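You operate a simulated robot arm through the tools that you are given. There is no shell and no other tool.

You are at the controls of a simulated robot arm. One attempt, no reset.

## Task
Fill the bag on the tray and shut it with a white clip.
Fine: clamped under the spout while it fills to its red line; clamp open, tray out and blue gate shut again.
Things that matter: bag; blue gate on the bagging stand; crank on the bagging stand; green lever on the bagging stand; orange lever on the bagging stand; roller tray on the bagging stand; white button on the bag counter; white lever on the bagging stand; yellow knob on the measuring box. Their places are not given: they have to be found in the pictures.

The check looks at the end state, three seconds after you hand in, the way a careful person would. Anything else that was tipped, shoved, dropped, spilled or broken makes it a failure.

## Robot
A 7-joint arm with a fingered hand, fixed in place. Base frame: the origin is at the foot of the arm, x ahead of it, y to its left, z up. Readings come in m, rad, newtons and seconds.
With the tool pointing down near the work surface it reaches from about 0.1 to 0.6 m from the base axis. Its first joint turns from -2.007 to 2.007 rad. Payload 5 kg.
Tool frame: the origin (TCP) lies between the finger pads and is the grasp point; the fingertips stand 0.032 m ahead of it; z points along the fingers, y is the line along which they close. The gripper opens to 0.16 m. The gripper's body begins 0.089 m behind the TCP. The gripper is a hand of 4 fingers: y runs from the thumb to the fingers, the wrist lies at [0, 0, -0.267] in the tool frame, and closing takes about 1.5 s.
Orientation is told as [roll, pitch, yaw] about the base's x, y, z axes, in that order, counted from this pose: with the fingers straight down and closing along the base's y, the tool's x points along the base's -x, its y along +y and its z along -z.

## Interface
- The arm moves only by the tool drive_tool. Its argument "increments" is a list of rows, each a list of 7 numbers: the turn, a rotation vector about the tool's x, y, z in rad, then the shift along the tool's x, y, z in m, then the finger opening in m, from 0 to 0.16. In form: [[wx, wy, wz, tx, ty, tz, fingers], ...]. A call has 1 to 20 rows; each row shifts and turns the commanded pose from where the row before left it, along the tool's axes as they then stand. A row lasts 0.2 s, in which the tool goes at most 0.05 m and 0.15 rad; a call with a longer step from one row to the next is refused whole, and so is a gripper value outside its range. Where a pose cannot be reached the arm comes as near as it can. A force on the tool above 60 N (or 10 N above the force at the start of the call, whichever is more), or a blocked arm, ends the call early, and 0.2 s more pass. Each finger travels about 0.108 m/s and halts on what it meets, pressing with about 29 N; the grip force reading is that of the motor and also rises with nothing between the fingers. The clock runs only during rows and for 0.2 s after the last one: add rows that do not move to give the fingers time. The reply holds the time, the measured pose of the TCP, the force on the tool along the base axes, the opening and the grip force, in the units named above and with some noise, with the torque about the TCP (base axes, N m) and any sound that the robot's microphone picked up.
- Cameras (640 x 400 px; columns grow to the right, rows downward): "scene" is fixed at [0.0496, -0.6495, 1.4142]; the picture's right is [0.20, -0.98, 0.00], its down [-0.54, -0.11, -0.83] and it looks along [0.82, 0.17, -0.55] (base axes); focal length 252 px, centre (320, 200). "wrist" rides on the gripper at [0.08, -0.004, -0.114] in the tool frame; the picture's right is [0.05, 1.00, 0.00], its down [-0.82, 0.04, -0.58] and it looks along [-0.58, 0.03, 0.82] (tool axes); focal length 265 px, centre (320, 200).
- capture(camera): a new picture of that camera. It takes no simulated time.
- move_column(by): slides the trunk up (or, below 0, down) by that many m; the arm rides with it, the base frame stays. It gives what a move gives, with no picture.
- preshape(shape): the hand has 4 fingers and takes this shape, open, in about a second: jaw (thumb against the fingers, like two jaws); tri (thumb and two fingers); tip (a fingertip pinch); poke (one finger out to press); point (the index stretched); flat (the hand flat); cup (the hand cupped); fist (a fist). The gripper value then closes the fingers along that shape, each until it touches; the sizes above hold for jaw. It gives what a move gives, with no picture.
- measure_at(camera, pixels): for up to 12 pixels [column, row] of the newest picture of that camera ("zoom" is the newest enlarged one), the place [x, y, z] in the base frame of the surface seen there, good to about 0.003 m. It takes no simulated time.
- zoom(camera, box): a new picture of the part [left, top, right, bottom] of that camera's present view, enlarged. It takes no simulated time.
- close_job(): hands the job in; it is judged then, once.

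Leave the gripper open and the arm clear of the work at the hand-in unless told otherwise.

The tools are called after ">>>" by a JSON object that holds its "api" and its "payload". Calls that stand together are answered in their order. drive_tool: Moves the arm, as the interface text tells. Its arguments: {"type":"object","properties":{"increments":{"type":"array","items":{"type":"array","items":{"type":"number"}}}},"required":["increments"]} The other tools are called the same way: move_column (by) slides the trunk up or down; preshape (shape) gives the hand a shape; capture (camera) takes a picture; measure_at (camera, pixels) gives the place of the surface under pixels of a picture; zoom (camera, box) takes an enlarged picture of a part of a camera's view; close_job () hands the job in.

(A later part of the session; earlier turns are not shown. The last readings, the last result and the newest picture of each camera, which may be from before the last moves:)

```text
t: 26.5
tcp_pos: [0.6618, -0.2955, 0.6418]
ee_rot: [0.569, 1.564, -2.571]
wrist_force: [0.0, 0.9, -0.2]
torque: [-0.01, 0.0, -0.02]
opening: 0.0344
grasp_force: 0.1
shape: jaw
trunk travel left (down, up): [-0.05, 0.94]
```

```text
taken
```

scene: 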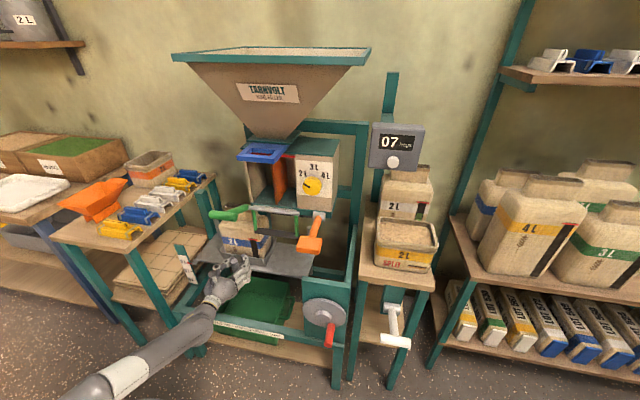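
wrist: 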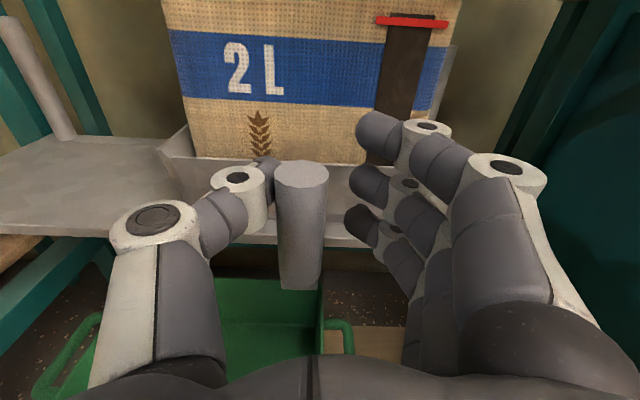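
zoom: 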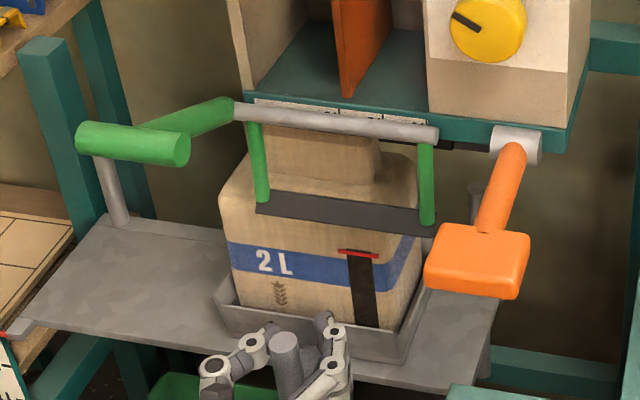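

The neck has to be centred under the spout between the green clamp arms (y≈-0.28 to -0.42), so about 0.05 m is still missing. I'll go on in 0.01 m steps and look for the stop.

>>> {"api": "drive_tool", "payload": {"increments": [[0, 0, 0, 0, 0.01, 0, 0.034], [0, 0, 0, 0, 0.01, 0, 0.034], [0, 0, 0, 0, 0.01, 0, 0.034], [0, 0, 0, 0, 0, 0, 0.034]]}}

>>> {"api": "zoom", "payload": {"camera": "scene", "box": [210, 180, 350, 280]}}

>>> {"api": "measure_at", "payload": {"camera": "zoom", "pixels": [[290, 140], [320, 145], [200, 180], [285, 345], [300, 200], [420, 190], [195, 190]]}}

```text
t: 27.5
tcp_pos: [0.6622, -0.3256, 0.641]
ee_rot: [0.624, 1.565, -2.517]
wrist_force: [0.3, 1.0, 0.3]
torque: [0.01, 0.01, 0.01]
opening: 0.0348
grasp_force: 0.2
shape: jaw
trunk travel left (down, up): [-0.05, 0.94]
```

```text
4.00 times, centred on (280, 230) of scene
```

zoom: 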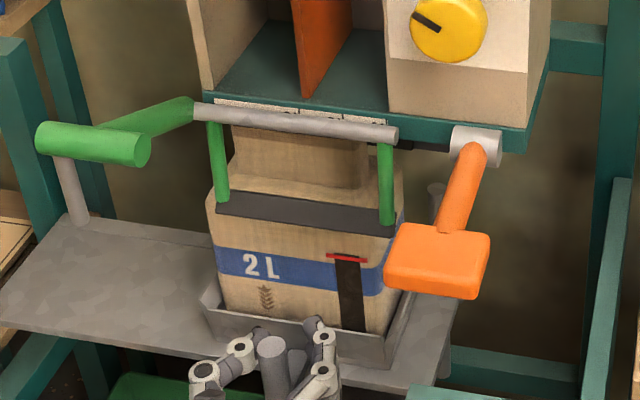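

```text
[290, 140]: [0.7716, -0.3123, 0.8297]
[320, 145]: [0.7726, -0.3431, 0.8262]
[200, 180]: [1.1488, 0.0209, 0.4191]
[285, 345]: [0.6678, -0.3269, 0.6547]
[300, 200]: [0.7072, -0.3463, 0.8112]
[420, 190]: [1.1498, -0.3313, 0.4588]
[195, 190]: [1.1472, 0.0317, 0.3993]
```

Neck centre is now at about y=-0.327; clamp centre is at about -0.347. Still no stop felt, so I go on in small steps.

>>> {"api": "drive_tool", "payload": {"increments": [[0, 0, 0, 0, 0.008, 0, 0.034], [0, 0, 0, 0, 0.008, 0, 0.034], [0, 0, 0, 0, 0, 0, 0.034]]}}

>>> {"api": "zoom", "payload": {"camera": "scene", "box": [210, 180, 350, 280]}}

>>> {"api": "measure_at", "payload": {"camera": "zoom", "pixels": [[285, 345], [300, 345], [215, 165], [385, 165], [245, 150], [365, 165]]}}

```text
t: 28.3
tcp_pos: [0.6622, -0.3423, 0.6419]
ee_rot: [0.544, 1.566, -2.598]
wrist_force: [0.5, 1.2, 0.8]
torque: [-0.02, 0.01, 0.01]
opening: 0.0347
grasp_force: 0.2
shape: jaw
trunk travel left (down, up): [-0.05, 0.94]
```

```text
4.00 times, centred on (280, 230) of scene
```

zoom: 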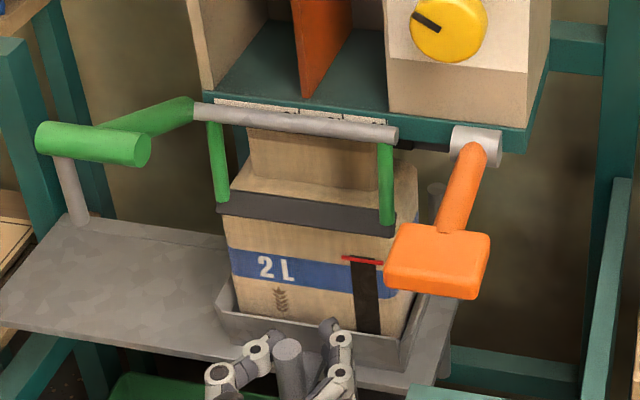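

```text
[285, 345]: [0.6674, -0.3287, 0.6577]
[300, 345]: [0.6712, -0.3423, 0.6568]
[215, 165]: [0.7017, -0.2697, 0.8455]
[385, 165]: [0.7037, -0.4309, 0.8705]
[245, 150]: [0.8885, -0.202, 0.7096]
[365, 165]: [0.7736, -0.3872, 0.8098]
```

Green arms are at y=-0.27 and -0.431, so the centre is -0.35; the post is at about -0.341. I'll push another 0.008 m twice and read the force for the stop.

>>> {"api": "drive_tool", "payload": {"increments": [[0, 0, 0, 0, 0.005, 0, 0.034], [0, 0, 0, 0, 0.005, 0, 0.034], [0, 0, 0, 0, 0, 0, 0.034]]}}

>>> {"api": "zoom", "payload": {"camera": "scene", "box": [210, 180, 350, 280]}}

>>> {"api": "measure_at", "payload": {"camera": "zoom", "pixels": [[285, 345], [297, 345], [309, 345]]}}

```text
t: 29.1
tcp_pos: [0.6622, -0.3528, 0.6415]
ee_rot: [0.57, 1.566, -2.57]
wrist_force: [-0.4, 0.0, -1.0]
torque: [0.02, -0.02, -0.02]
opening: 0.0345
grasp_force: 0.0
shape: jaw
trunk travel left (down, up): [-0.05, 0.94]
```

```text
4.00 times, centred on (280, 230) of scene
```

zoom: 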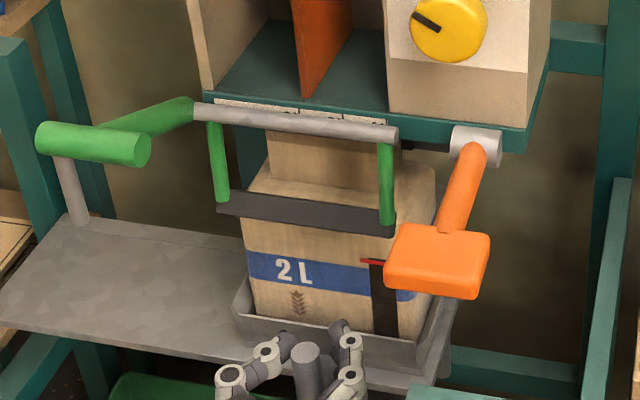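

```text
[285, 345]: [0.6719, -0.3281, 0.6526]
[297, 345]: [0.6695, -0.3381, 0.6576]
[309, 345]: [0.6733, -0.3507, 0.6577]
```

No stop yet; the post is at y≈-0.352. I'll measure the neck edges against the clamp directly and also look from the wrist camera.

>>> {"api": "measure_at", "payload": {"camera": "zoom", "pixels": [[271, 140], [271, 150], [398, 165], [375, 150], [245, 215], [430, 205], [405, 145], [232, 300], [448, 300], [440, 190]]}}

>>> {"api": "capture", "payload": {"camera": "wrist"}}

```text
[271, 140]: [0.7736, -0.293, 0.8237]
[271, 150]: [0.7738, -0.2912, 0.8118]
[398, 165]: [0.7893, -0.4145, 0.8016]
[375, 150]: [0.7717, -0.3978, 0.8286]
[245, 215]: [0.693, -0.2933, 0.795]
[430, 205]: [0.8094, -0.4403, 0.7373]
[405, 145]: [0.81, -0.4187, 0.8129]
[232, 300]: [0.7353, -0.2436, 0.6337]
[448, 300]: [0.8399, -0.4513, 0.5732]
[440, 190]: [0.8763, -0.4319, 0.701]
```

```text
taken
```

wrist: 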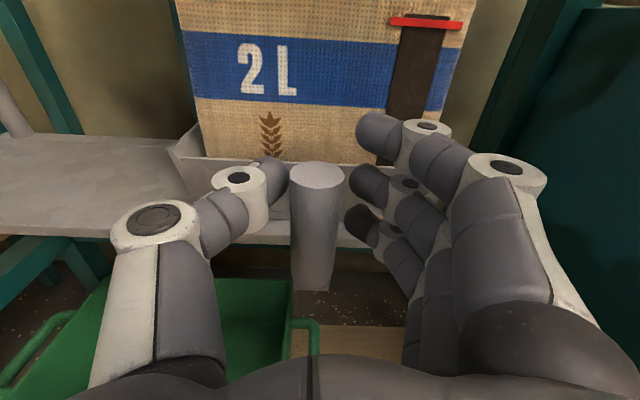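

The neck now spans y≈-0.289 to -0.415, centred at -0.352 like the clamp, and the tray seems to have run on slightly by itself. I'll nudge 0.01 m further to feel whether it rests against a stop.

>>> {"api": "drive_tool", "payload": {"increments": [[0, 0, 0, 0, 0.004, 0, 0.034], [0, 0, 0, 0, 0.004, 0, 0.034], [0, 0, 0, 0, 0, 0, 0.034]]}}

>>> {"api": "zoom", "payload": {"camera": "scene", "box": [210, 180, 350, 280]}}

>>> {"api": "capture", "payload": {"camera": "wrist"}}

```text
t: 29.9
tcp_pos: [0.6628, -0.3593, 0.6412]
ee_rot: [0.598, 1.566, -2.543]
wrist_force: [-0.3, 1.5, -0.1]
torque: [-0.01, -0.03, 0.01]
opening: 0.0345
grasp_force: 0.1
shape: jaw
trunk travel left (down, up): [-0.05, 0.94]
```

```text
4.00 times, centred on (280, 230) of scene
```

zoom: 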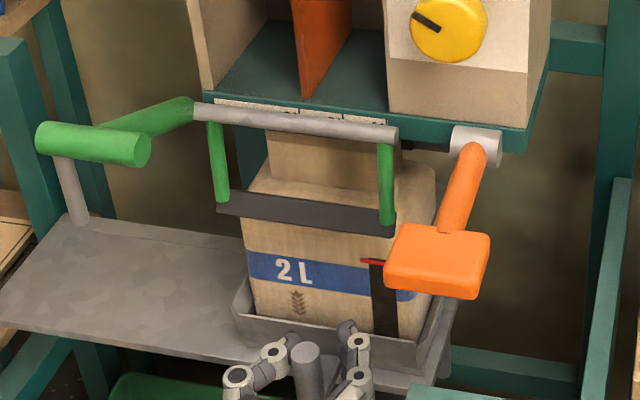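

```text
taken
```

wrist: 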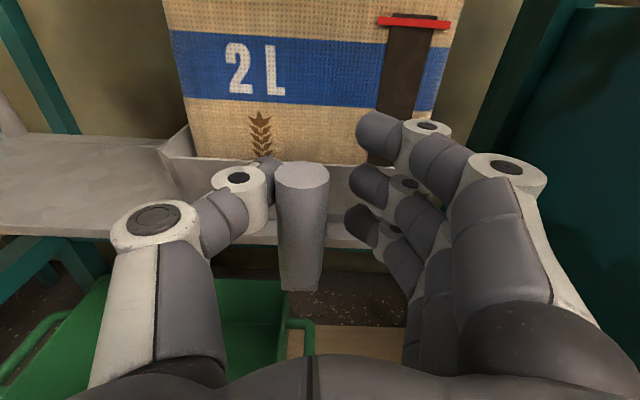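

The tray didn't budge and the thumb only just touches the post, so it sits in its stop with the neck centred. Now I'll recentre, open the fingers and draw back about 0.09 m.

>>> {"api": "drive_tool", "payload": {"increments": [[0, 0, 0, 0, -0.007, 0, 0.034], [0, 0, 0, 0, 0, 0, 0.06], [0, 0, 0, 0, 0, 0, 0.1], [0, 0, 0, 0, 0, 0, 0.12], [0, 0, 0, 0, 0, 0, 0.12], [0, 0, 0, 0, 0, -0.03, 0.12], [0, 0, 0, 0, 0, -0.03, 0.12], [0, 0, 0, 0, 0, -0.03, 0.12], [0, 0, 0, 0, 0, 0, 0.12]]}}

>>> {"api": "capture", "payload": {"camera": "wrist"}}

>>> {"api": "capture", "payload": {"camera": "scene"}}

```text
t: 31.9
tcp_pos: [0.5732, -0.3541, 0.643]
ee_rot: [0.535, 1.566, -2.606]
wrist_force: [0.3, -0.7, 0.5]
torque: [0.03, -0.02, 0.01]
opening: 0.1199
grasp_force: 0.0
shape: jaw
trunk travel left (down, up): [-0.05, 0.94]
```

```text
taken
```

wrist: 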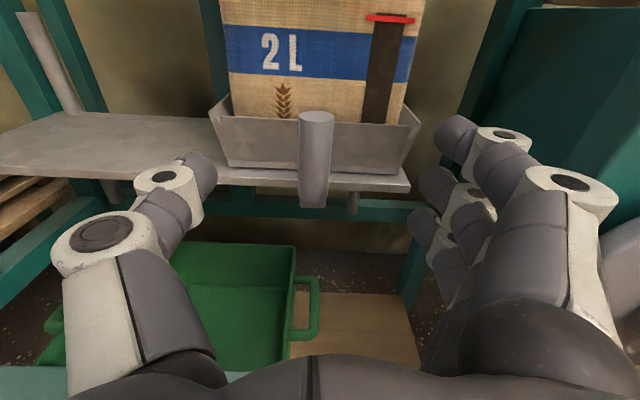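

```text
taken
```

scene: 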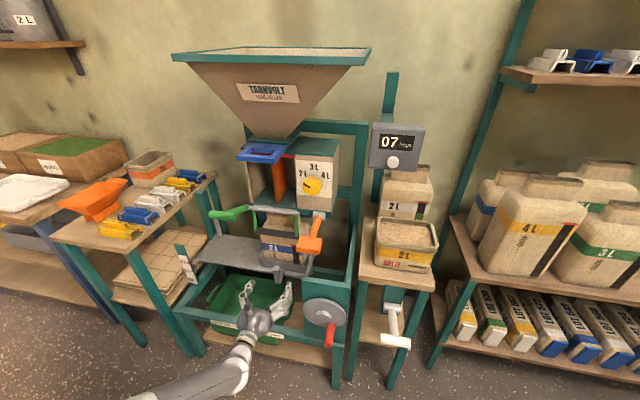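

Tray stays put. I'll draw back further to x≈0.47 with the fingers closing, to be clear of the levers before rising.

>>> {"api": "drive_tool", "payload": {"increments": [[0, 0, 0, 0, 0, -0.03, 0.1], [0, 0, 0, 0, 0, -0.03, 0.08], [0, 0, 0, 0, 0, -0.03, 0.06], [0, 0, 0, 0, 0, -0.015, 0.04], [0, 0, 0, 0, 0, 0, 0.04]]}}

```text
t: 32.6
tcp_pos: [0.5857, -0.2363, 0.6318]
ee_rot: [-0.005, 1.554, -2.888]
wrist_force: [0.2, -1.0, 0.0]
torque: [0.03, 0.04, 0.06]
opening: 0.0603
grasp_force: 0.1
shape: jaw
trunk travel left (down, up): [-0.05, 0.94]
stopped in row 3: the arm was blocked; the commanded pose is now the measured one
```

The arm reacted oddly at its near limit: it swung sideways to y=-0.236 with some yaw and stopped. I'll check that nothing was touched.

>>> {"api": "capture", "payload": {"camera": "scene"}}

>>> {"api": "capture", "payload": {"camera": "wrist"}}

>>> {"api": "zoom", "payload": {"camera": "scene", "box": [100, 250, 340, 400]}}

```text
taken
```

scene: 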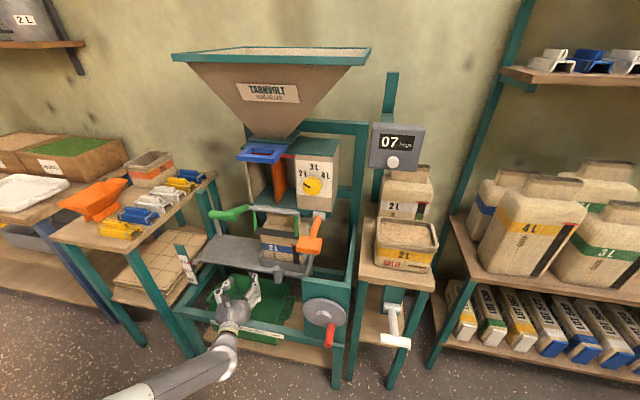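

```text
taken
```

wrist: 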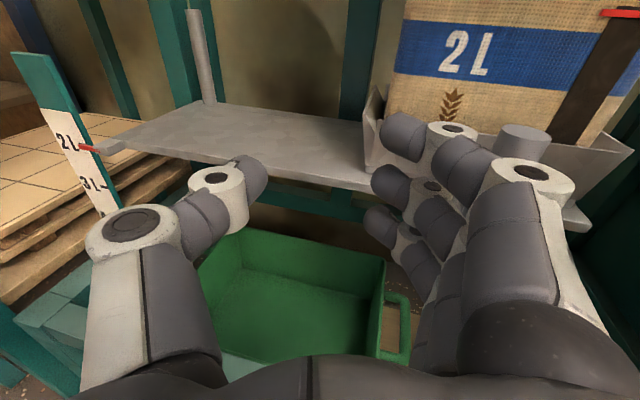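

```text
2.67 times, centred on (220, 325) of scene
```

zoom: 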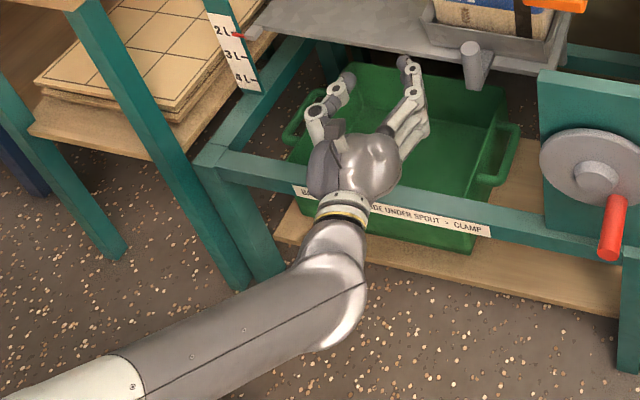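

Nothing was touched. I'll straighten the yaw, then move left to y≈-0.07 into the clear corridor, closing the fingers on the way.

>>> {"api": "drive_tool", "payload": {"increments": [[-0.13, 0, 0, 0, 0, 0, 0.06], [-0.13, 0, 0, 0, 0, 0, 0.06], [0, 0, 0, 0, -0.04, 0, 0.06], [0, 0, 0, 0, -0.04, 0, 0.06], [0, 0, 0, 0, -0.04, 0, 0.06], [0, 0, 0, 0, -0.04, 0, 0.06]]}}

```text
t: 33.2
tcp_pos: [0.6251, -0.1246, 0.6383]
ee_rot: [0.79, 1.546, -2.097]
wrist_force: [-0.4, -0.8, 0.3]
torque: [0.01, 0.02, 0.01]
opening: 0.0601
grasp_force: 0.0
shape: jaw
trunk travel left (down, up): [-0.05, 0.94]
stopped in row 2: the arm was blocked; the commanded pose is now the measured one
```

The arm keeps drifting left because it's against a joint limit here. Raising the hand relative to the trunk helped before, so I'll go up 0.1 m; it's clear up to the lever at z=0.94.

>>> {"api": "drive_tool", "payload": {"increments": [[0, 0, 0, 0.03, 0, 0, 0.06], [0, 0, 0, 0.03, 0, 0, 0.06], [0, 0, 0, 0.03, 0, 0, 0.06], [0, 0, 0, 0.03, 0, 0, 0.06]]}}

```text
t: 33.9
tcp_pos: [0.638, -0.0156, 0.6954]
ee_rot: [0.482, 1.524, -2.224]
wrist_force: [-0.4, -0.3, 0.1]
torque: [-0.02, 0.0, 0.03]
opening: 0.0598
grasp_force: 0.2
shape: jaw
trunk travel left (down, up): [-0.05, 0.94]
stopped in row 3: the arm was blocked; the commanded pose is now the measured one
```

It drifted further to y=-0.016 and is yawed about 0.44 rad left. Let me look before doing more.

>>> {"api": "capture", "payload": {"camera": "scene"}}

>>> {"api": "capture", "payload": {"camera": "wrist"}}

>>> {"api": "zoom", "payload": {"camera": "scene", "box": [0, 220, 288, 400]}}

```text
taken
```

scene: 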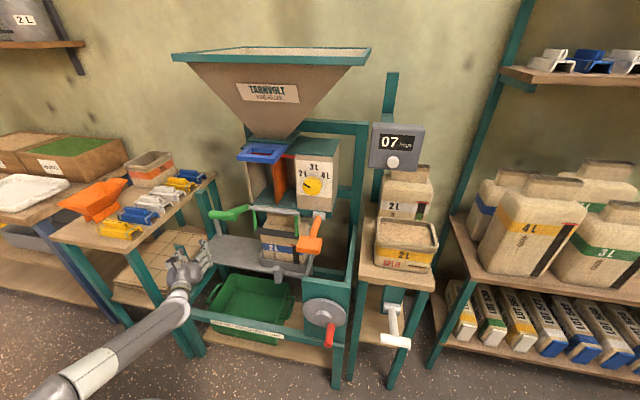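

```text
taken
```

wrist: 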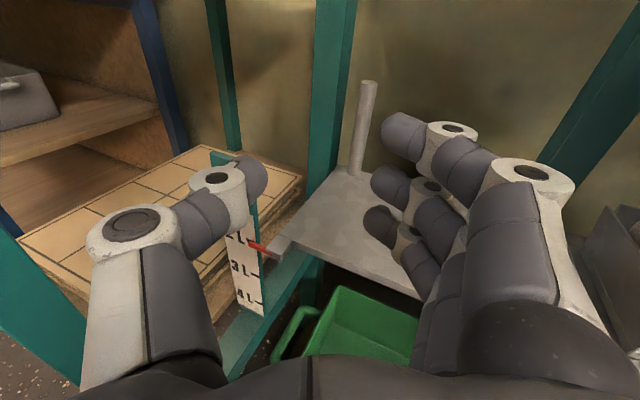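

```text
2.22 times, centred on (144, 310) of scene
```

zoom: 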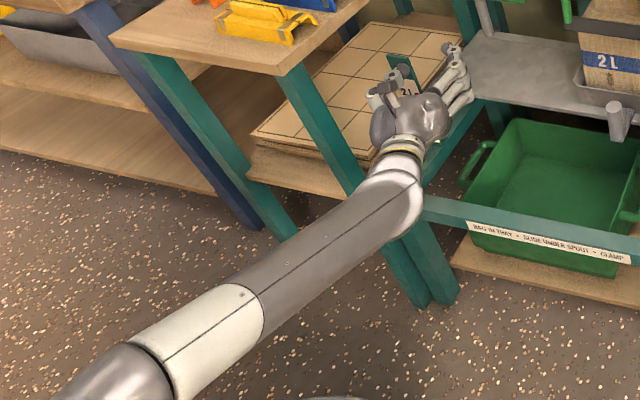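

Nothing has been touched, but the thumb is close to the scale post at (0.69, 0.09). I'll go up in small steps so the arm can follow.

>>> {"api": "drive_tool", "payload": {"increments": [[0, 0, 0, 0.01, 0, 0, 0.06], [0, 0, 0, 0.015, 0, 0, 0.06], [0, 0, 0, 0.015, 0, 0, 0.06], [0, 0, 0, 0.02, 0, 0, 0.06], [0, 0, 0, 0.02, 0, 0, 0.06], [0, 0, 0, 0.02, 0, 0, 0.06], [0, 0, 0, 0.02, 0, 0, 0.06]]}}

```text
t: 35.7
tcp_pos: [0.6484, 0.0086, 0.7583]
ee_rot: [0.399, 1.491, -2.284]
wrist_force: [-0.3, -0.2, 0.6]
torque: [0.02, -0.03, 0.07]
opening: 0.0599
grasp_force: 0.2
shape: jaw
out of reach, approached as far as the arm can: row 6, 7
trunk travel left (down, up): [-0.05, 0.94]
stopped in row 7: the arm was blocked; the commanded pose is now the measured one
```

Upward is now out of reach relative to the trunk, so I've gone too low with the trunk. I'll raise the trunk 0.3 m; the hand then goes straight up at (0.65, 0.01), which is clear of the table edge at y=0.125.

>>> {"api": "move_column", "payload": {"by": 0.3}}

>>> {"api": "capture", "payload": {"camera": "scene"}}

>>> {"api": "capture", "payload": {"camera": "wrist"}}

```text
t: 38.7
tcp_pos: [0.641, 0.0069, 1.067]
ee_rot: [0.52, 1.497, -2.168]
wrist_force: [0.3, -0.1, -0.3]
torque: [0.01, 0.0, -0.01]
opening: 0.0602
grasp_force: 0.0
shape: jaw
trunk travel left (down, up): [-0.35, 0.64]
```

```text
taken
```

scene: 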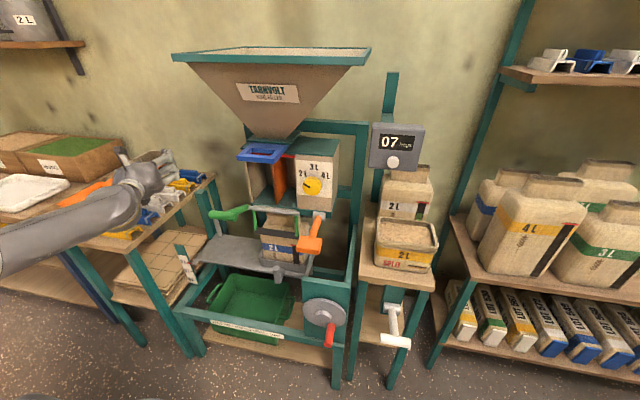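

```text
taken
```

wrist: 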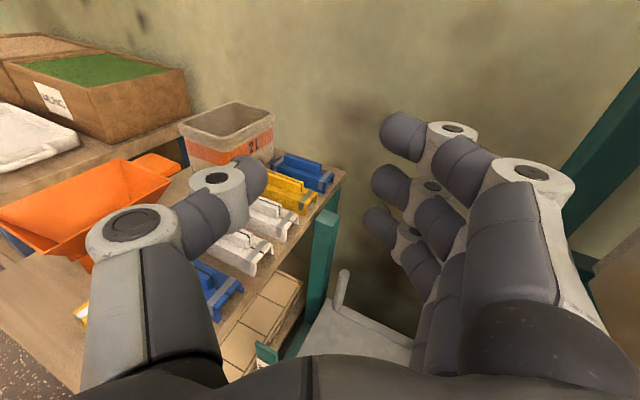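

Clear of everything. Now I try to swing the yaw back to straight ahead with small steps and see whether the arm follows here.

>>> {"api": "drive_tool", "payload": {"increments": [[-0.08, 0, 0, 0, 0, 0, 0.06], [-0.08, 0, 0, 0, 0, 0, 0.06], [-0.08, 0, 0, 0, 0, 0, 0.06], [-0.08, 0, 0, 0, 0, 0, 0.06], [-0.08, 0, 0, 0, 0, 0, 0.06], [-0.05, 0, 0, 0, 0, 0, 0.06], [0, 0, 0, 0, 0, 0, 0.06]]}}

```text
t: 40.5
tcp_pos: [0.6608, 0.0086, 1.0287]
ee_rot: [0.417, 1.452, -2.712]
wrist_force: [0.6, 0.4, 0.3]
torque: [-0.02, 0.02, 0.02]
opening: 0.0599
grasp_force: 0.1
shape: jaw
trunk travel left (down, up): [-0.35, 0.64]
stopped in row 7: the arm was blocked; the commanded pose is now the measured one
```

Yaw is straight again, but the hand sits too high relative to the trunk: the working band seems to be around 1.40–1.47 m above the trunk zero. I'll lower the hand 0.1 m in small steps and level its pitch there.

>>> {"api": "drive_tool", "payload": {"increments": [[0, 0, 0, -0.02, 0, 0, 0.06], [0, 0, 0, -0.02, 0, 0, 0.06], [0, 0, 0, -0.02, 0, 0, 0.06], [0, 0, 0, -0.02, 0, 0, 0.06], [0, 0, 0, -0.02, 0, 0, 0.06], [0, 0, 0, 0, 0, 0, 0.06]]}}

```text
t: 41.9
tcp_pos: [0.6517, 0.0013, 0.9308]
ee_rot: [0.425, 1.453, -2.704]
wrist_force: [-0.5, -0.5, -0.4]
torque: [-0.03, 0.01, -0.01]
opening: 0.06
grasp_force: 0.1
shape: jaw
trunk travel left (down, up): [-0.35, 0.64]
```

It tracks well there. Next is the green lever at (0.575, -0.247, 0.957), which I'll press down from above with closed fingers. First raise the trunk 0.13 m so the fingers pass over the handle.

>>> {"api": "move_column", "payload": {"by": 0.13}}

>>> {"api": "drive_tool", "payload": {"increments": [[0, 0.1, 0, 0, 0, 0, 0.04], [0, 0, 0, 0, 0.02, -0.01, 0.02], [0, 0, 0, 0, 0.02, -0.01, 0.0], [0, 0, 0, 0, 0.02, -0.01, 0.0], [0, 0, 0, 0, 0.02, 0, 0.0], [0, 0, 0, 0, 0, 0, 0.0]]}}

```text
t: 43.5
tcp_pos: [0.6508, 0.0013, 1.0599]
ee_rot: [0.425, 1.454, -2.705]
wrist_force: [0.0, -0.2, -0.2]
torque: [-0.02, -0.01, 0.02]
opening: 0.0599
grasp_force: 0.1
shape: jaw
trunk travel left (down, up): [-0.48, 0.51]
```

```text
t: 44.9
tcp_pos: [0.6218, -0.078, 1.0642]
ee_rot: [1.435, 1.52, -1.69]
wrist_force: [0.3, 0.2, -0.5]
torque: [0.02, -0.02, -0.01]
opening: 0.0004
grasp_force: 28.7
shape: jaw
trunk travel left (down, up): [-0.48, 0.51]
```

Good, at (0.622, -0.078, 1.064) with the fingers closed. Now slide right to y≈-0.24 above the green handle.

>>> {"api": "drive_tool", "payload": {"increments": [[0, 0, 0, 0, 0.025, 0, 0.0], [0, 0, 0, 0, 0.025, 0, 0.0], [0, 0, 0, 0, 0.025, -0.005, 0.0], [0, 0, 0, 0, 0.025, -0.005, 0.0], [0, 0, 0, 0, 0.025, -0.005, 0.0], [0, 0, 0, 0, 0.025, -0.005, 0.0], [0, 0, 0, 0, 0.01, 0, 0.0], [0, 0, 0, 0, 0, 0, 0.0]]}}

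>>> {"api": "capture", "payload": {"camera": "scene"}}

>>> {"api": "capture", "payload": {"camera": "wrist"}}

```text
t: 46.6
tcp_pos: [0.6045, -0.2399, 1.0713]
ee_rot: [1.431, 1.522, -1.697]
wrist_force: [0.3, 0.3, 0.6]
torque: [-0.01, -0.02, 0.05]
opening: 0.0
grasp_force: 29.2
shape: jaw
trunk travel left (down, up): [-0.48, 0.51]
```

```text
taken
```

scene: 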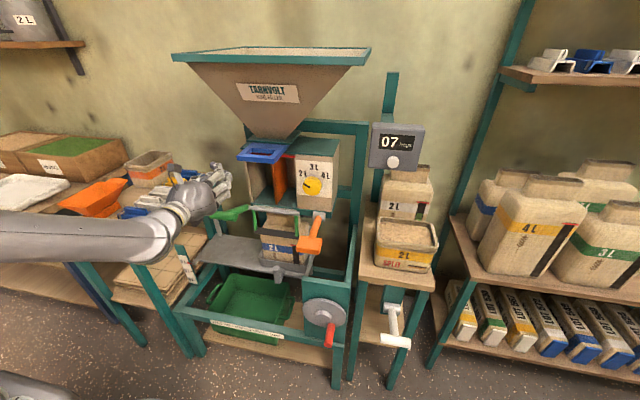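

```text
taken
```

wrist: 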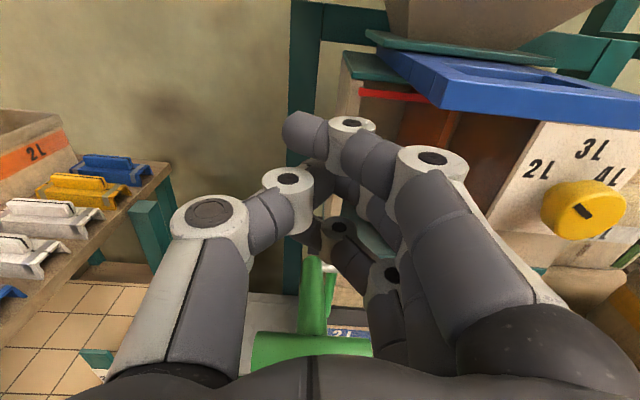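

The green handle is right below the fingers (wrist pixel (310, 345)). I'll lower the trunk 0.045 m so the fingers are just above it, then press down with small arm steps and watch the force.

>>> {"api": "move_column", "payload": {"by": -0.045}}

>>> {"api": "drive_tool", "payload": {"increments": [[0, 0, 0, -0.01, 0, 0, 0.0], [0, 0, 0, -0.01, 0, 0, 0.0], [0, 0, 0, -0.01, 0, 0, 0.0], [0, 0, 0, 0, 0, 0, 0.0]]}}

>>> {"api": "zoom", "payload": {"camera": "scene", "box": [160, 160, 340, 280]}}

```text
t: 47.5
tcp_pos: [0.6036, -0.2395, 1.0276]
ee_rot: [1.437, 1.521, -1.692]
wrist_force: [-0.3, 0.3, 0.2]
torque: [0.02, 0.01, 0.0]
opening: 0.0
grasp_force: 28.6
shape: jaw
trunk travel left (down, up): [-0.435, 0.555]
```

```text
t: 48.5
tcp_pos: [0.6016, -0.2405, 0.9986]
ee_rot: [1.491, 1.523, -1.637]
wrist_force: [-11.7, 1.8, 9.1]
torque: [-0.29, 0.64, -0.43]
opening: 0.0004
grasp_force: 29.4
shape: jaw
trunk travel left (down, up): [-0.435, 0.555]
```

```text
3.33 times, centred on (250, 220) of scene
```

zoom: 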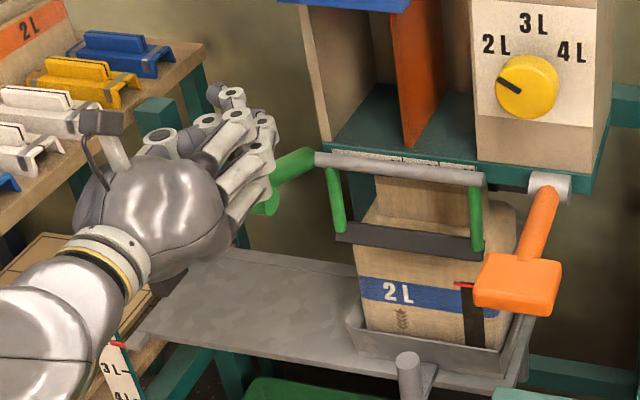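

The fingers touch the handle (force about 12 N back, 9 N up). I'll keep pressing down in small steps.

>>> {"api": "drive_tool", "payload": {"increments": [[0, 0, 0, -0.01, 0, 0, 0.0], [0, 0, 0, -0.01, 0, 0, 0.0], [0, 0, 0, 0, 0, 0, 0.0]]}}

>>> {"api": "zoom", "payload": {"camera": "scene", "box": [160, 160, 340, 280]}}

>>> {"api": "capture", "payload": {"camera": "wrist"}}

```text
t: 49.3
tcp_pos: [0.6042, -0.2412, 0.9758]
ee_rot: [1.421, 1.521, -1.706]
wrist_force: [-0.8, -0.4, 0.4]
torque: [-0.03, 0.04, -0.03]
opening: 0.0002
grasp_force: 28.9
shape: jaw
trunk travel left (down, up): [-0.435, 0.555]
```

```text
3.33 times, centred on (250, 220) of scene
```

zoom: 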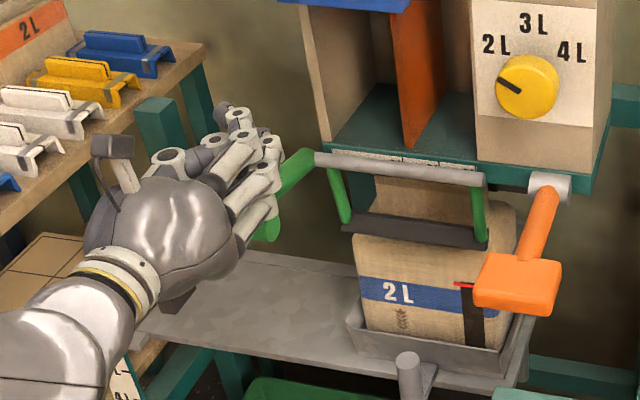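

```text
taken
```

wrist: 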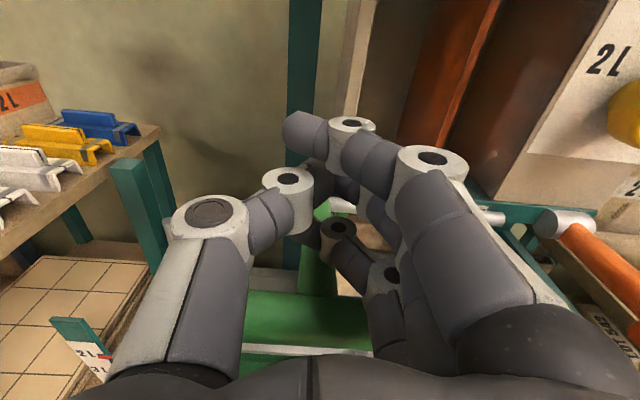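

The lever is moving: the clamp arms have started swinging back toward the neck. I go on pressing.

>>> {"api": "drive_tool", "payload": {"increments": [[0, 0, 0, -0.01, 0, 0, 0.0], [0, 0, 0, -0.01, 0, 0, 0.0], [0, 0, 0, -0.01, 0, 0, 0.0], [0, 0, 0, -0.01, 0, 0, 0.0], [0, 0, 0, 0, 0, 0, 0.0]]}}

>>> {"api": "zoom", "payload": {"camera": "scene", "box": [160, 160, 340, 280]}}

```text
t: 50.5
tcp_pos: [0.6043, -0.2429, 0.937]
ee_rot: [1.421, 1.522, -1.705]
wrist_force: [-0.4, -0.8, -0.1]
torque: [-0.04, 0.01, 0.02]
opening: 0.0
grasp_force: 28.6
shape: jaw
trunk travel left (down, up): [-0.435, 0.555]
```

```text
3.33 times, centred on (250, 220) of scene
```

zoom: 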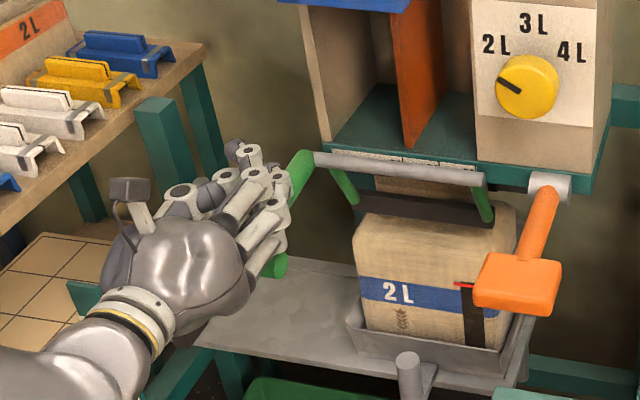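

The bar is close to the neck now. I continue with small steps until the force rises.

>>> {"api": "drive_tool", "payload": {"increments": [[0, 0, 0, -0.008, 0, 0, 0.0], [0, 0, 0, -0.008, 0, 0, 0.0], [0, 0, 0, -0.008, 0, 0, 0.0], [0, 0, 0, 0, 0, 0, 0.0]]}}

>>> {"api": "zoom", "payload": {"camera": "scene", "box": [160, 160, 340, 280]}}

```text
t: 51.5
tcp_pos: [0.6018, -0.2423, 0.9203]
ee_rot: [1.719, 1.515, -1.404]
wrist_force: [3.1, 4.6, 51.1]
torque: [0.18, -0.97, 0.12]
opening: 0.0
grasp_force: 28.4
shape: jaw
trunk travel left (down, up): [-0.435, 0.555]
```

```text
3.33 times, centred on (250, 220) of scene
```

zoom: 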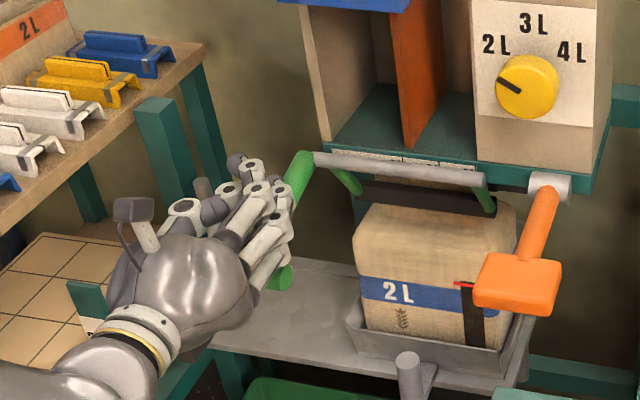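

51 N upward: the lever has reached its stop with the bar against the neck. I'll lift off and check that it stays clamped.

>>> {"api": "drive_tool", "payload": {"increments": [[0, 0, 0, 0.01, 0, 0, 0.0], [0, 0, 0, 0.02, 0, 0, 0.0], [0, 0, 0, 0.03, 0, 0, 0.0], [0, 0, 0, 0.03, 0, 0, 0.0], [0, 0, 0, 0.03, 0, 0, 0.0], [0, 0, 0, 0, 0, 0, 0.0]]}}

>>> {"api": "zoom", "payload": {"camera": "scene", "box": [160, 160, 340, 280]}}

>>> {"api": "capture", "payload": {"camera": "wrist"}}

```text
t: 52.9
tcp_pos: [0.6045, -0.2377, 1.0325]
ee_rot: [1.429, 1.522, -1.7]
wrist_force: [-0.7, -0.7, 0.0]
torque: [0.0, -0.01, -0.03]
opening: 0.0
grasp_force: 29.2
shape: jaw
trunk travel left (down, up): [-0.435, 0.555]
```

```text
3.33 times, centred on (250, 220) of scene
```

zoom: 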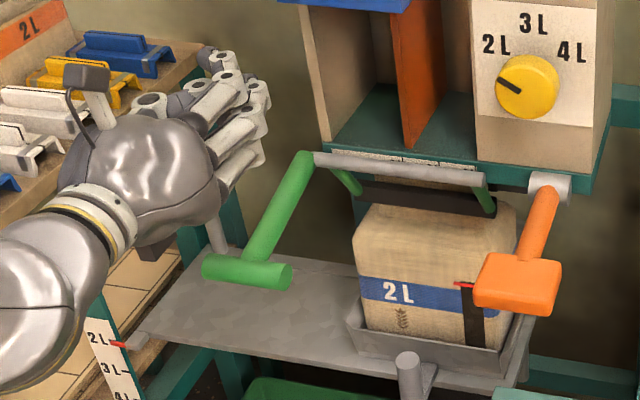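

```text
taken
```

wrist: 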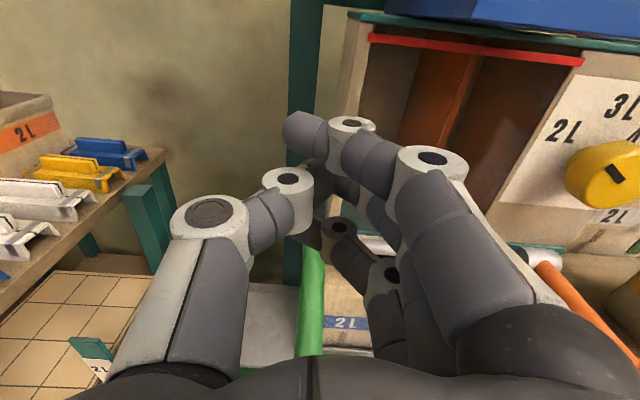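

The green lever stays down and the bar holds the neck. Next is the blue gate: handle front at x=0.629, y -0.297 to -0.40, z≈1.13. I'll go in front of it at (0.575, -0.35), below gate height first, then raise the trunk.

>>> {"api": "drive_tool", "payload": {"increments": [[0, 0, 0, 0, 0.019, -0.005, 0.0], [0, 0, 0, 0, 0.019, -0.005, 0.0], [0, 0, 0, 0, 0.019, -0.005, 0.0], [0, 0, 0, 0, 0.019, -0.005, 0.0], [0, 0, 0, 0, 0.019, -0.005, 0.0], [0, 0, 0, 0, 0.019, -0.005, 0.0], [0, 0, 0, 0, 0, 0, 0.0]]}}

```text
t: 54.5
tcp_pos: [0.5761, -0.3514, 1.0382]
ee_rot: [1.434, 1.522, -1.693]
wrist_force: [0.6, -0.6, 0.7]
torque: [0.02, 0.0, 0.05]
opening: 0.0
grasp_force: 29.4
shape: jaw
trunk travel left (down, up): [-0.435, 0.555]
```

Good. Raise the trunk 0.092 m to bring the TCP to gate height, level the roll, open to 0.15 and look.

>>> {"api": "move_column", "payload": {"by": 0.092}}

>>> {"api": "drive_tool", "payload": {"increments": [[0, 0, 0.048, 0, 0, 0, 0.04], [0, 0, 0, 0, 0, 0, 0.08], [0, 0, 0, 0, 0, 0, 0.12], [0, 0, 0, 0, 0, 0, 0.15], [0, 0, 0, 0, 0, 0, 0.15]]}}

>>> {"api": "capture", "payload": {"camera": "wrist"}}

>>> {"api": "measure_at", "payload": {"camera": "wrist", "pixels": [[320, 230], [250, 260], [390, 260], [320, 260], [300, 300], [360, 300]]}}

>>> {"api": "capture", "payload": {"camera": "scene"}}

```text
t: 55.8
tcp_pos: [0.5758, -0.3525, 1.1306]
ee_rot: [1.43, 1.523, -1.695]
wrist_force: [-0.1, -0.3, -0.7]
torque: [-0.03, -0.03, -0.02]
opening: 0.0
grasp_force: 28.9
shape: jaw
trunk travel left (down, up): [-0.527, 0.463]
```

```text
t: 57.0
tcp_pos: [0.576, -0.353, 1.1309]
ee_rot: [-0.004, 1.563, -3.129]
wrist_force: [-0.4, -0.6, 0.1]
torque: [0.02, -0.01, 0.01]
opening: 0.1499
grasp_force: 0.0
shape: jaw
trunk travel left (down, up): [-0.527, 0.463]
```

```text
taken
```

wrist: 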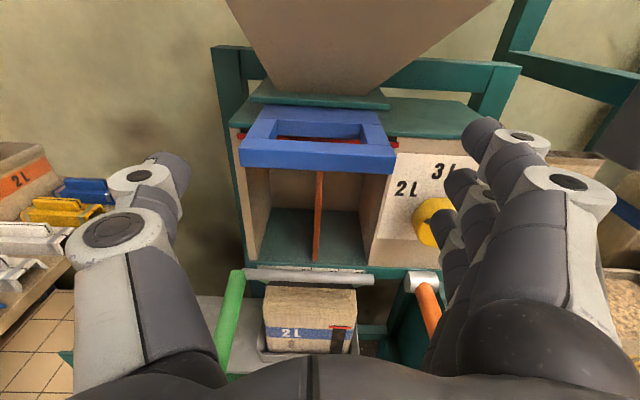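

```text
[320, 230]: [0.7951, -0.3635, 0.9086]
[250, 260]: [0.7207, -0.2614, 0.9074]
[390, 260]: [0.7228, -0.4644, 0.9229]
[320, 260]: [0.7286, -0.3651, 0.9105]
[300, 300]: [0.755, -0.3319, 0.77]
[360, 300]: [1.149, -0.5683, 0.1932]
```

```text
taken
```

scene: 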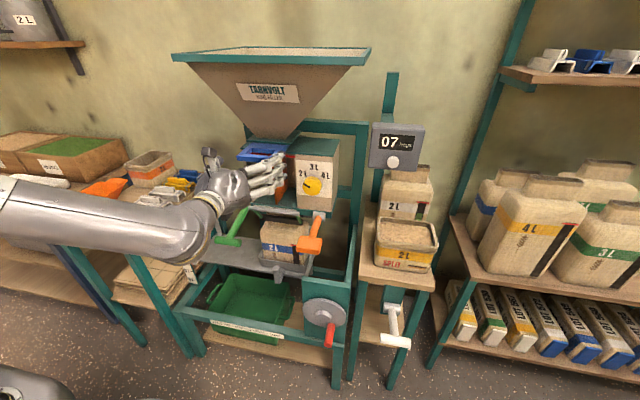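

A very good view of the gate: its front bar lies between wrist pixels (240,160) and (395,165). I'll measure its corners.

>>> {"api": "measure_at", "payload": {"camera": "wrist", "pixels": [[243, 148], [393, 153], [243, 165], [393, 170], [318, 150], [280, 135], [360, 138], [278, 118], [358, 122], [265, 108], [385, 112], [320, 172]]}}

>>> {"api": "zoom", "payload": {"camera": "wrist", "box": [220, 70, 420, 195]}}

```text
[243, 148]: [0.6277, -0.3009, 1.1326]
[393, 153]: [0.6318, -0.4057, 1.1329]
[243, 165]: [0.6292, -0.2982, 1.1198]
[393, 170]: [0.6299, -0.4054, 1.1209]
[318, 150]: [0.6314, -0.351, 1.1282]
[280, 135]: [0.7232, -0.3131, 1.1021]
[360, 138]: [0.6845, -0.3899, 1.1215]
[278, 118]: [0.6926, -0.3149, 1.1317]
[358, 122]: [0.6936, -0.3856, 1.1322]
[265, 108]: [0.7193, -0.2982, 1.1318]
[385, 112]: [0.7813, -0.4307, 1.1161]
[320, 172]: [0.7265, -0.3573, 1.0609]
```

```text
3.20 times, centred on (320, 132) of wrist
```

zoom: 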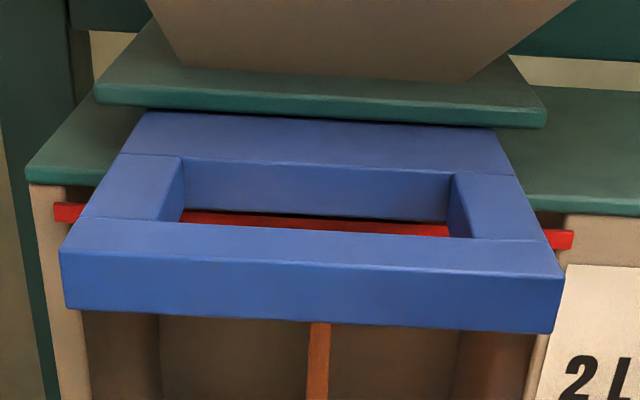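

The gate's front bar spans y -0.299 to -0.406, z 1.118–1.133. I'll move forward 0.085 m with the fingers on both sides of it, lower by 0.004, then close on its sides.

>>> {"api": "drive_tool", "payload": {"increments": [[0, 0, 0, -0.004, 0, 0.02, 0.15], [0, 0, 0, 0, 0, 0.02, 0.15], [0, 0, 0, 0, 0, 0.02, 0.15], [0, 0, 0, 0, 0, 0.02, 0.15], [0, 0, 0, 0, 0, 0.005, 0.15], [0, 0, 0, 0, 0, 0, 0.15]]}}

>>> {"api": "capture", "payload": {"camera": "wrist"}}

```text
t: 58.4
tcp_pos: [0.662, -0.3503, 1.1261]
ee_rot: [0.035, 1.563, -3.091]
wrist_force: [-0.6, 0.2, -0.3]
torque: [-0.01, -0.03, -0.02]
opening: 0.1498
grasp_force: 0.1
shape: jaw
trunk travel left (down, up): [-0.527, 0.463]
```

```text
taken
```

wrist: 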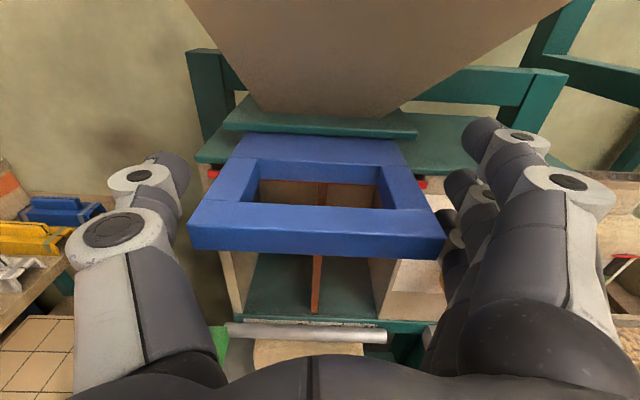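

The fingers are on both sides of the gate. Now I close on it.

>>> {"api": "drive_tool", "payload": {"increments": [[0, 0, 0, 0, 0, 0, 0.13], [0, 0, 0, 0, 0, 0, 0.11], [0, 0, 0, 0, 0, 0, 0.09], [0, 0, 0, 0, 0, 0, 0.08], [0, 0, 0, 0, 0, 0, 0.08], [0, 0, 0, 0, 0, 0, 0.08]]}}

>>> {"api": "capture", "payload": {"camera": "wrist"}}

```text
t: 59.8
tcp_pos: [0.6628, -0.347, 1.1261]
ee_rot: [0.289, 1.564, -2.831]
wrist_force: [-3.1, 13.2, -1.7]
torque: [0.06, 0.05, 0.05]
opening: 0.0632
grasp_force: 29.3
shape: jaw
trunk travel left (down, up): [-0.527, 0.463]
```

```text
taken
```

wrist: 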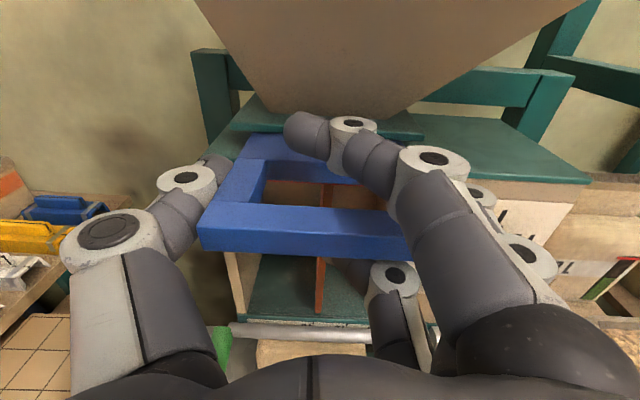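

Thumb and middle finger press the gate's sides, with one finger over and one under it. I'll pull back gently 0.03 m and see whether the gate follows.

>>> {"api": "drive_tool", "payload": {"increments": [[0, 0, 0, 0, 0, -0.01, 0.08], [0, 0, 0, 0, 0, -0.01, 0.08], [0, 0, 0, 0, 0, -0.01, 0.08], [0, 0, 0, 0, 0, 0, 0.08]]}}

>>> {"api": "capture", "payload": {"camera": "wrist"}}

>>> {"api": "zoom", "payload": {"camera": "scene", "box": [220, 120, 350, 215]}}

```text
t: 60.8
tcp_pos: [0.6324, -0.3479, 1.126]
ee_rot: [0.281, 1.563, -2.844]
wrist_force: [1.6, 21.4, -4.5]
torque: [-0.05, 0.06, 0.17]
opening: 0.0635
grasp_force: 28.9
shape: jaw
trunk travel left (down, up): [-0.527, 0.463]
```

```text
taken
```

wrist: 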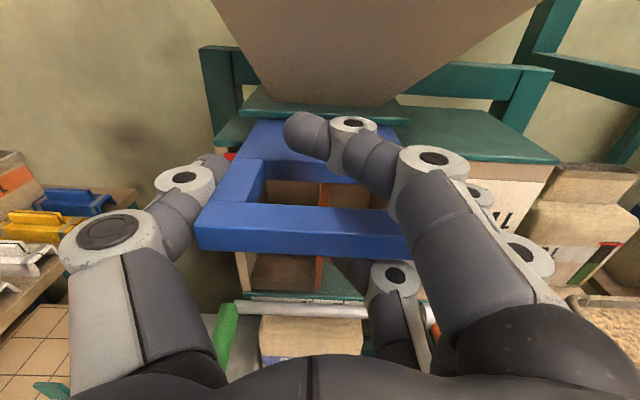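

```text
4.21 times, centred on (285, 168) of scene
```

zoom: 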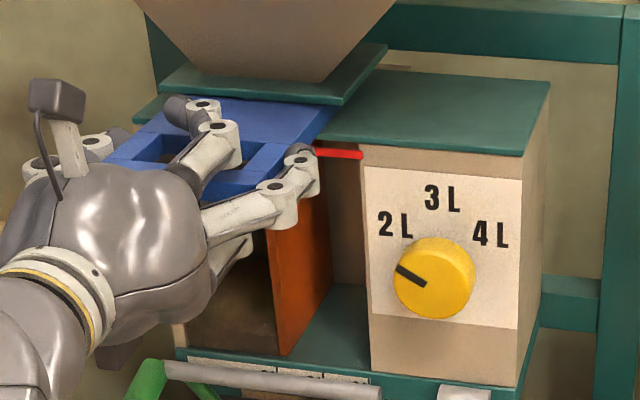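

The gate follows, and grain is already rising in the left (2 L) chamber only. I pull another 0.03 m.

>>> {"api": "drive_tool", "payload": {"increments": [[0, 0, 0, 0, 0, -0.01, 0.08], [0, 0, 0, 0, 0, -0.01, 0.08], [0, 0, 0, 0, 0, -0.01, 0.08], [0, 0, 0, 0, 0, 0, 0.08], [0, 0, 0, 0, 0, 0, 0.08]]}}

>>> {"api": "capture", "payload": {"camera": "wrist"}}

>>> {"api": "zoom", "payload": {"camera": "scene", "box": [220, 120, 350, 215]}}

```text
t: 62.0
tcp_pos: [0.6023, -0.3503, 1.1269]
ee_rot: [0.277, 1.563, -2.847]
wrist_force: [1.1, 24.2, -9.1]
torque: [-0.16, 0.13, 0.3]
opening: 0.0634
grasp_force: 28.7
shape: jaw
trunk travel left (down, up): [-0.527, 0.463]
```

```text
taken
```

wrist: 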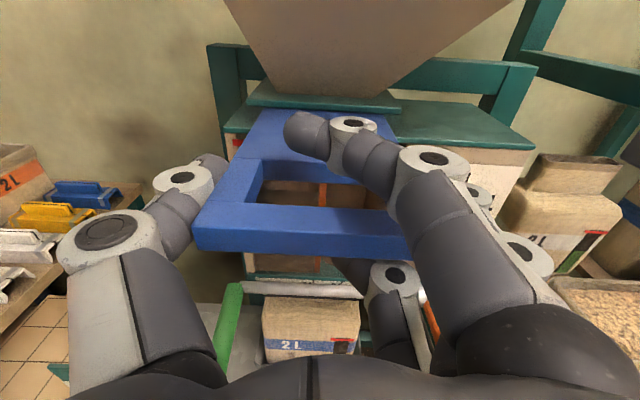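

```text
4.21 times, centred on (285, 168) of scene
```

zoom: 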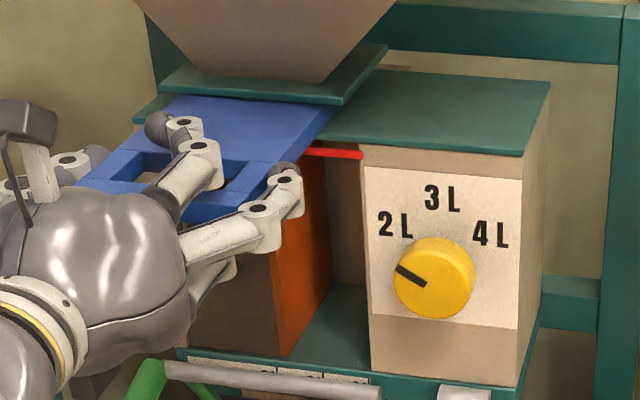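

I'll zoom into the chamber to read the grain level against the red line.

>>> {"api": "zoom", "payload": {"camera": "wrist", "box": [200, 100, 420, 300]}}

>>> {"api": "zoom", "payload": {"camera": "scene", "box": [240, 140, 310, 215]}}

```text
2.00 times, centred on (310, 200) of wrist
```

zoom: 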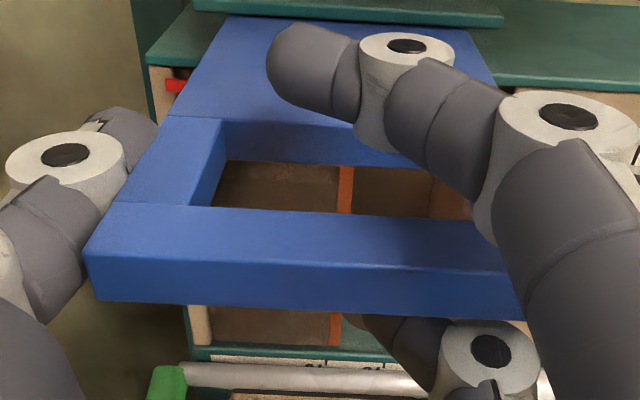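

```text
5.33 times, centred on (275, 178) of scene
```

zoom: 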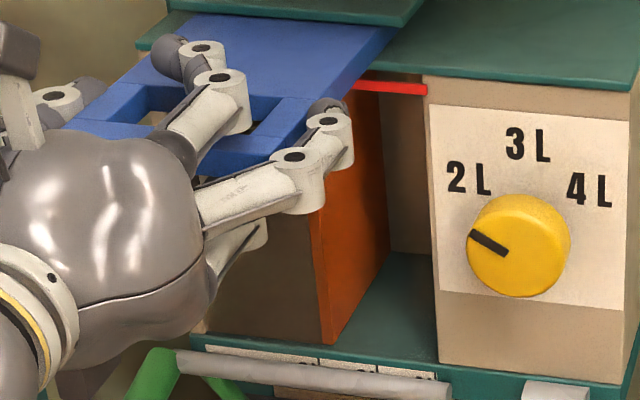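

I'll measure points in the chamber as seen through the ring, (280,195) and (270,325) in the zoom.

>>> {"api": "zoom", "payload": {"camera": "wrist", "box": [200, 100, 420, 300]}}

>>> {"api": "measure_at", "payload": {"camera": "zoom", "pixels": [[280, 198], [280, 188], [280, 175], [280, 168], [270, 325], [390, 190], [250, 195], [320, 195]]}}

```text
2.00 times, centred on (310, 200) of wrist
```

zoom: 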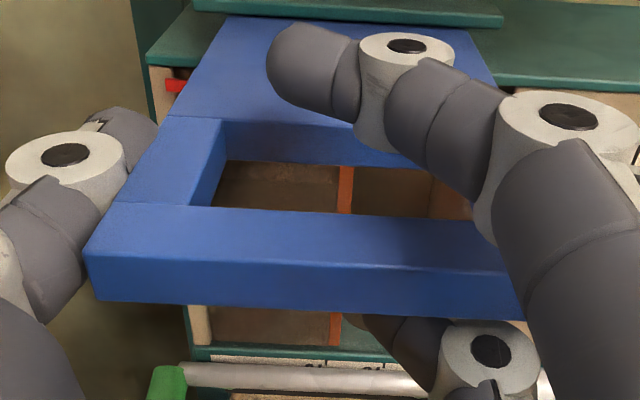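

```text
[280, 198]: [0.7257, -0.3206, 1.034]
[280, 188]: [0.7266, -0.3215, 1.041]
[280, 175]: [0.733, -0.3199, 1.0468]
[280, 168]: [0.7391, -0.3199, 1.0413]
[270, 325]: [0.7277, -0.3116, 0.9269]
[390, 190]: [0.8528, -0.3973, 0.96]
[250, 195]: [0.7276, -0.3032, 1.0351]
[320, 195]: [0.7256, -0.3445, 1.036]
```

The grain stands at z≈1.045 in the chamber while the red line is at about 1.10, so I'll hold still for two seconds and see whether it still rises.

>>> {"api": "drive_tool", "payload": {"increments": [[0, 0, 0, 0, 0, 0, 0.08], [0, 0, 0, 0, 0, 0, 0.08], [0, 0, 0, 0, 0, 0, 0.08], [0, 0, 0, 0, 0, 0, 0.08], [0, 0, 0, 0, 0, 0, 0.08], [0, 0, 0, 0, 0, 0, 0.08]]}}

>>> {"api": "zoom", "payload": {"camera": "wrist", "box": [200, 100, 420, 300]}}

>>> {"api": "measure_at", "payload": {"camera": "zoom", "pixels": [[280, 198], [280, 188], [280, 175], [280, 168], [270, 325], [390, 190], [250, 195], [320, 195]]}}

```text
t: 63.4
tcp_pos: [0.602, -0.3489, 1.1259]
ee_rot: [0.314, 1.56, -2.809]
wrist_force: [0.3, 23.9, -8.8]
torque: [-0.21, 0.13, 0.28]
opening: 0.0636
grasp_force: 29.4
shape: jaw
trunk travel left (down, up): [-0.527, 0.463]
```

```text
2.00 times, centred on (310, 200) of wrist
```

zoom: 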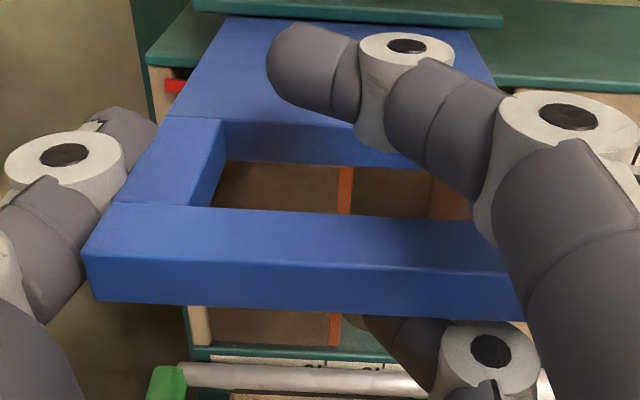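

```text
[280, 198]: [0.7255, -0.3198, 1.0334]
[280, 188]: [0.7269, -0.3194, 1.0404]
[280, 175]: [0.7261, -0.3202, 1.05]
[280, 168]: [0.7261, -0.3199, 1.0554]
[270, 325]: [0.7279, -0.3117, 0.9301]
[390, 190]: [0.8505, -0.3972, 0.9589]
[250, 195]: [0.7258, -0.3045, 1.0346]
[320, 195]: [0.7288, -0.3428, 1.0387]
```

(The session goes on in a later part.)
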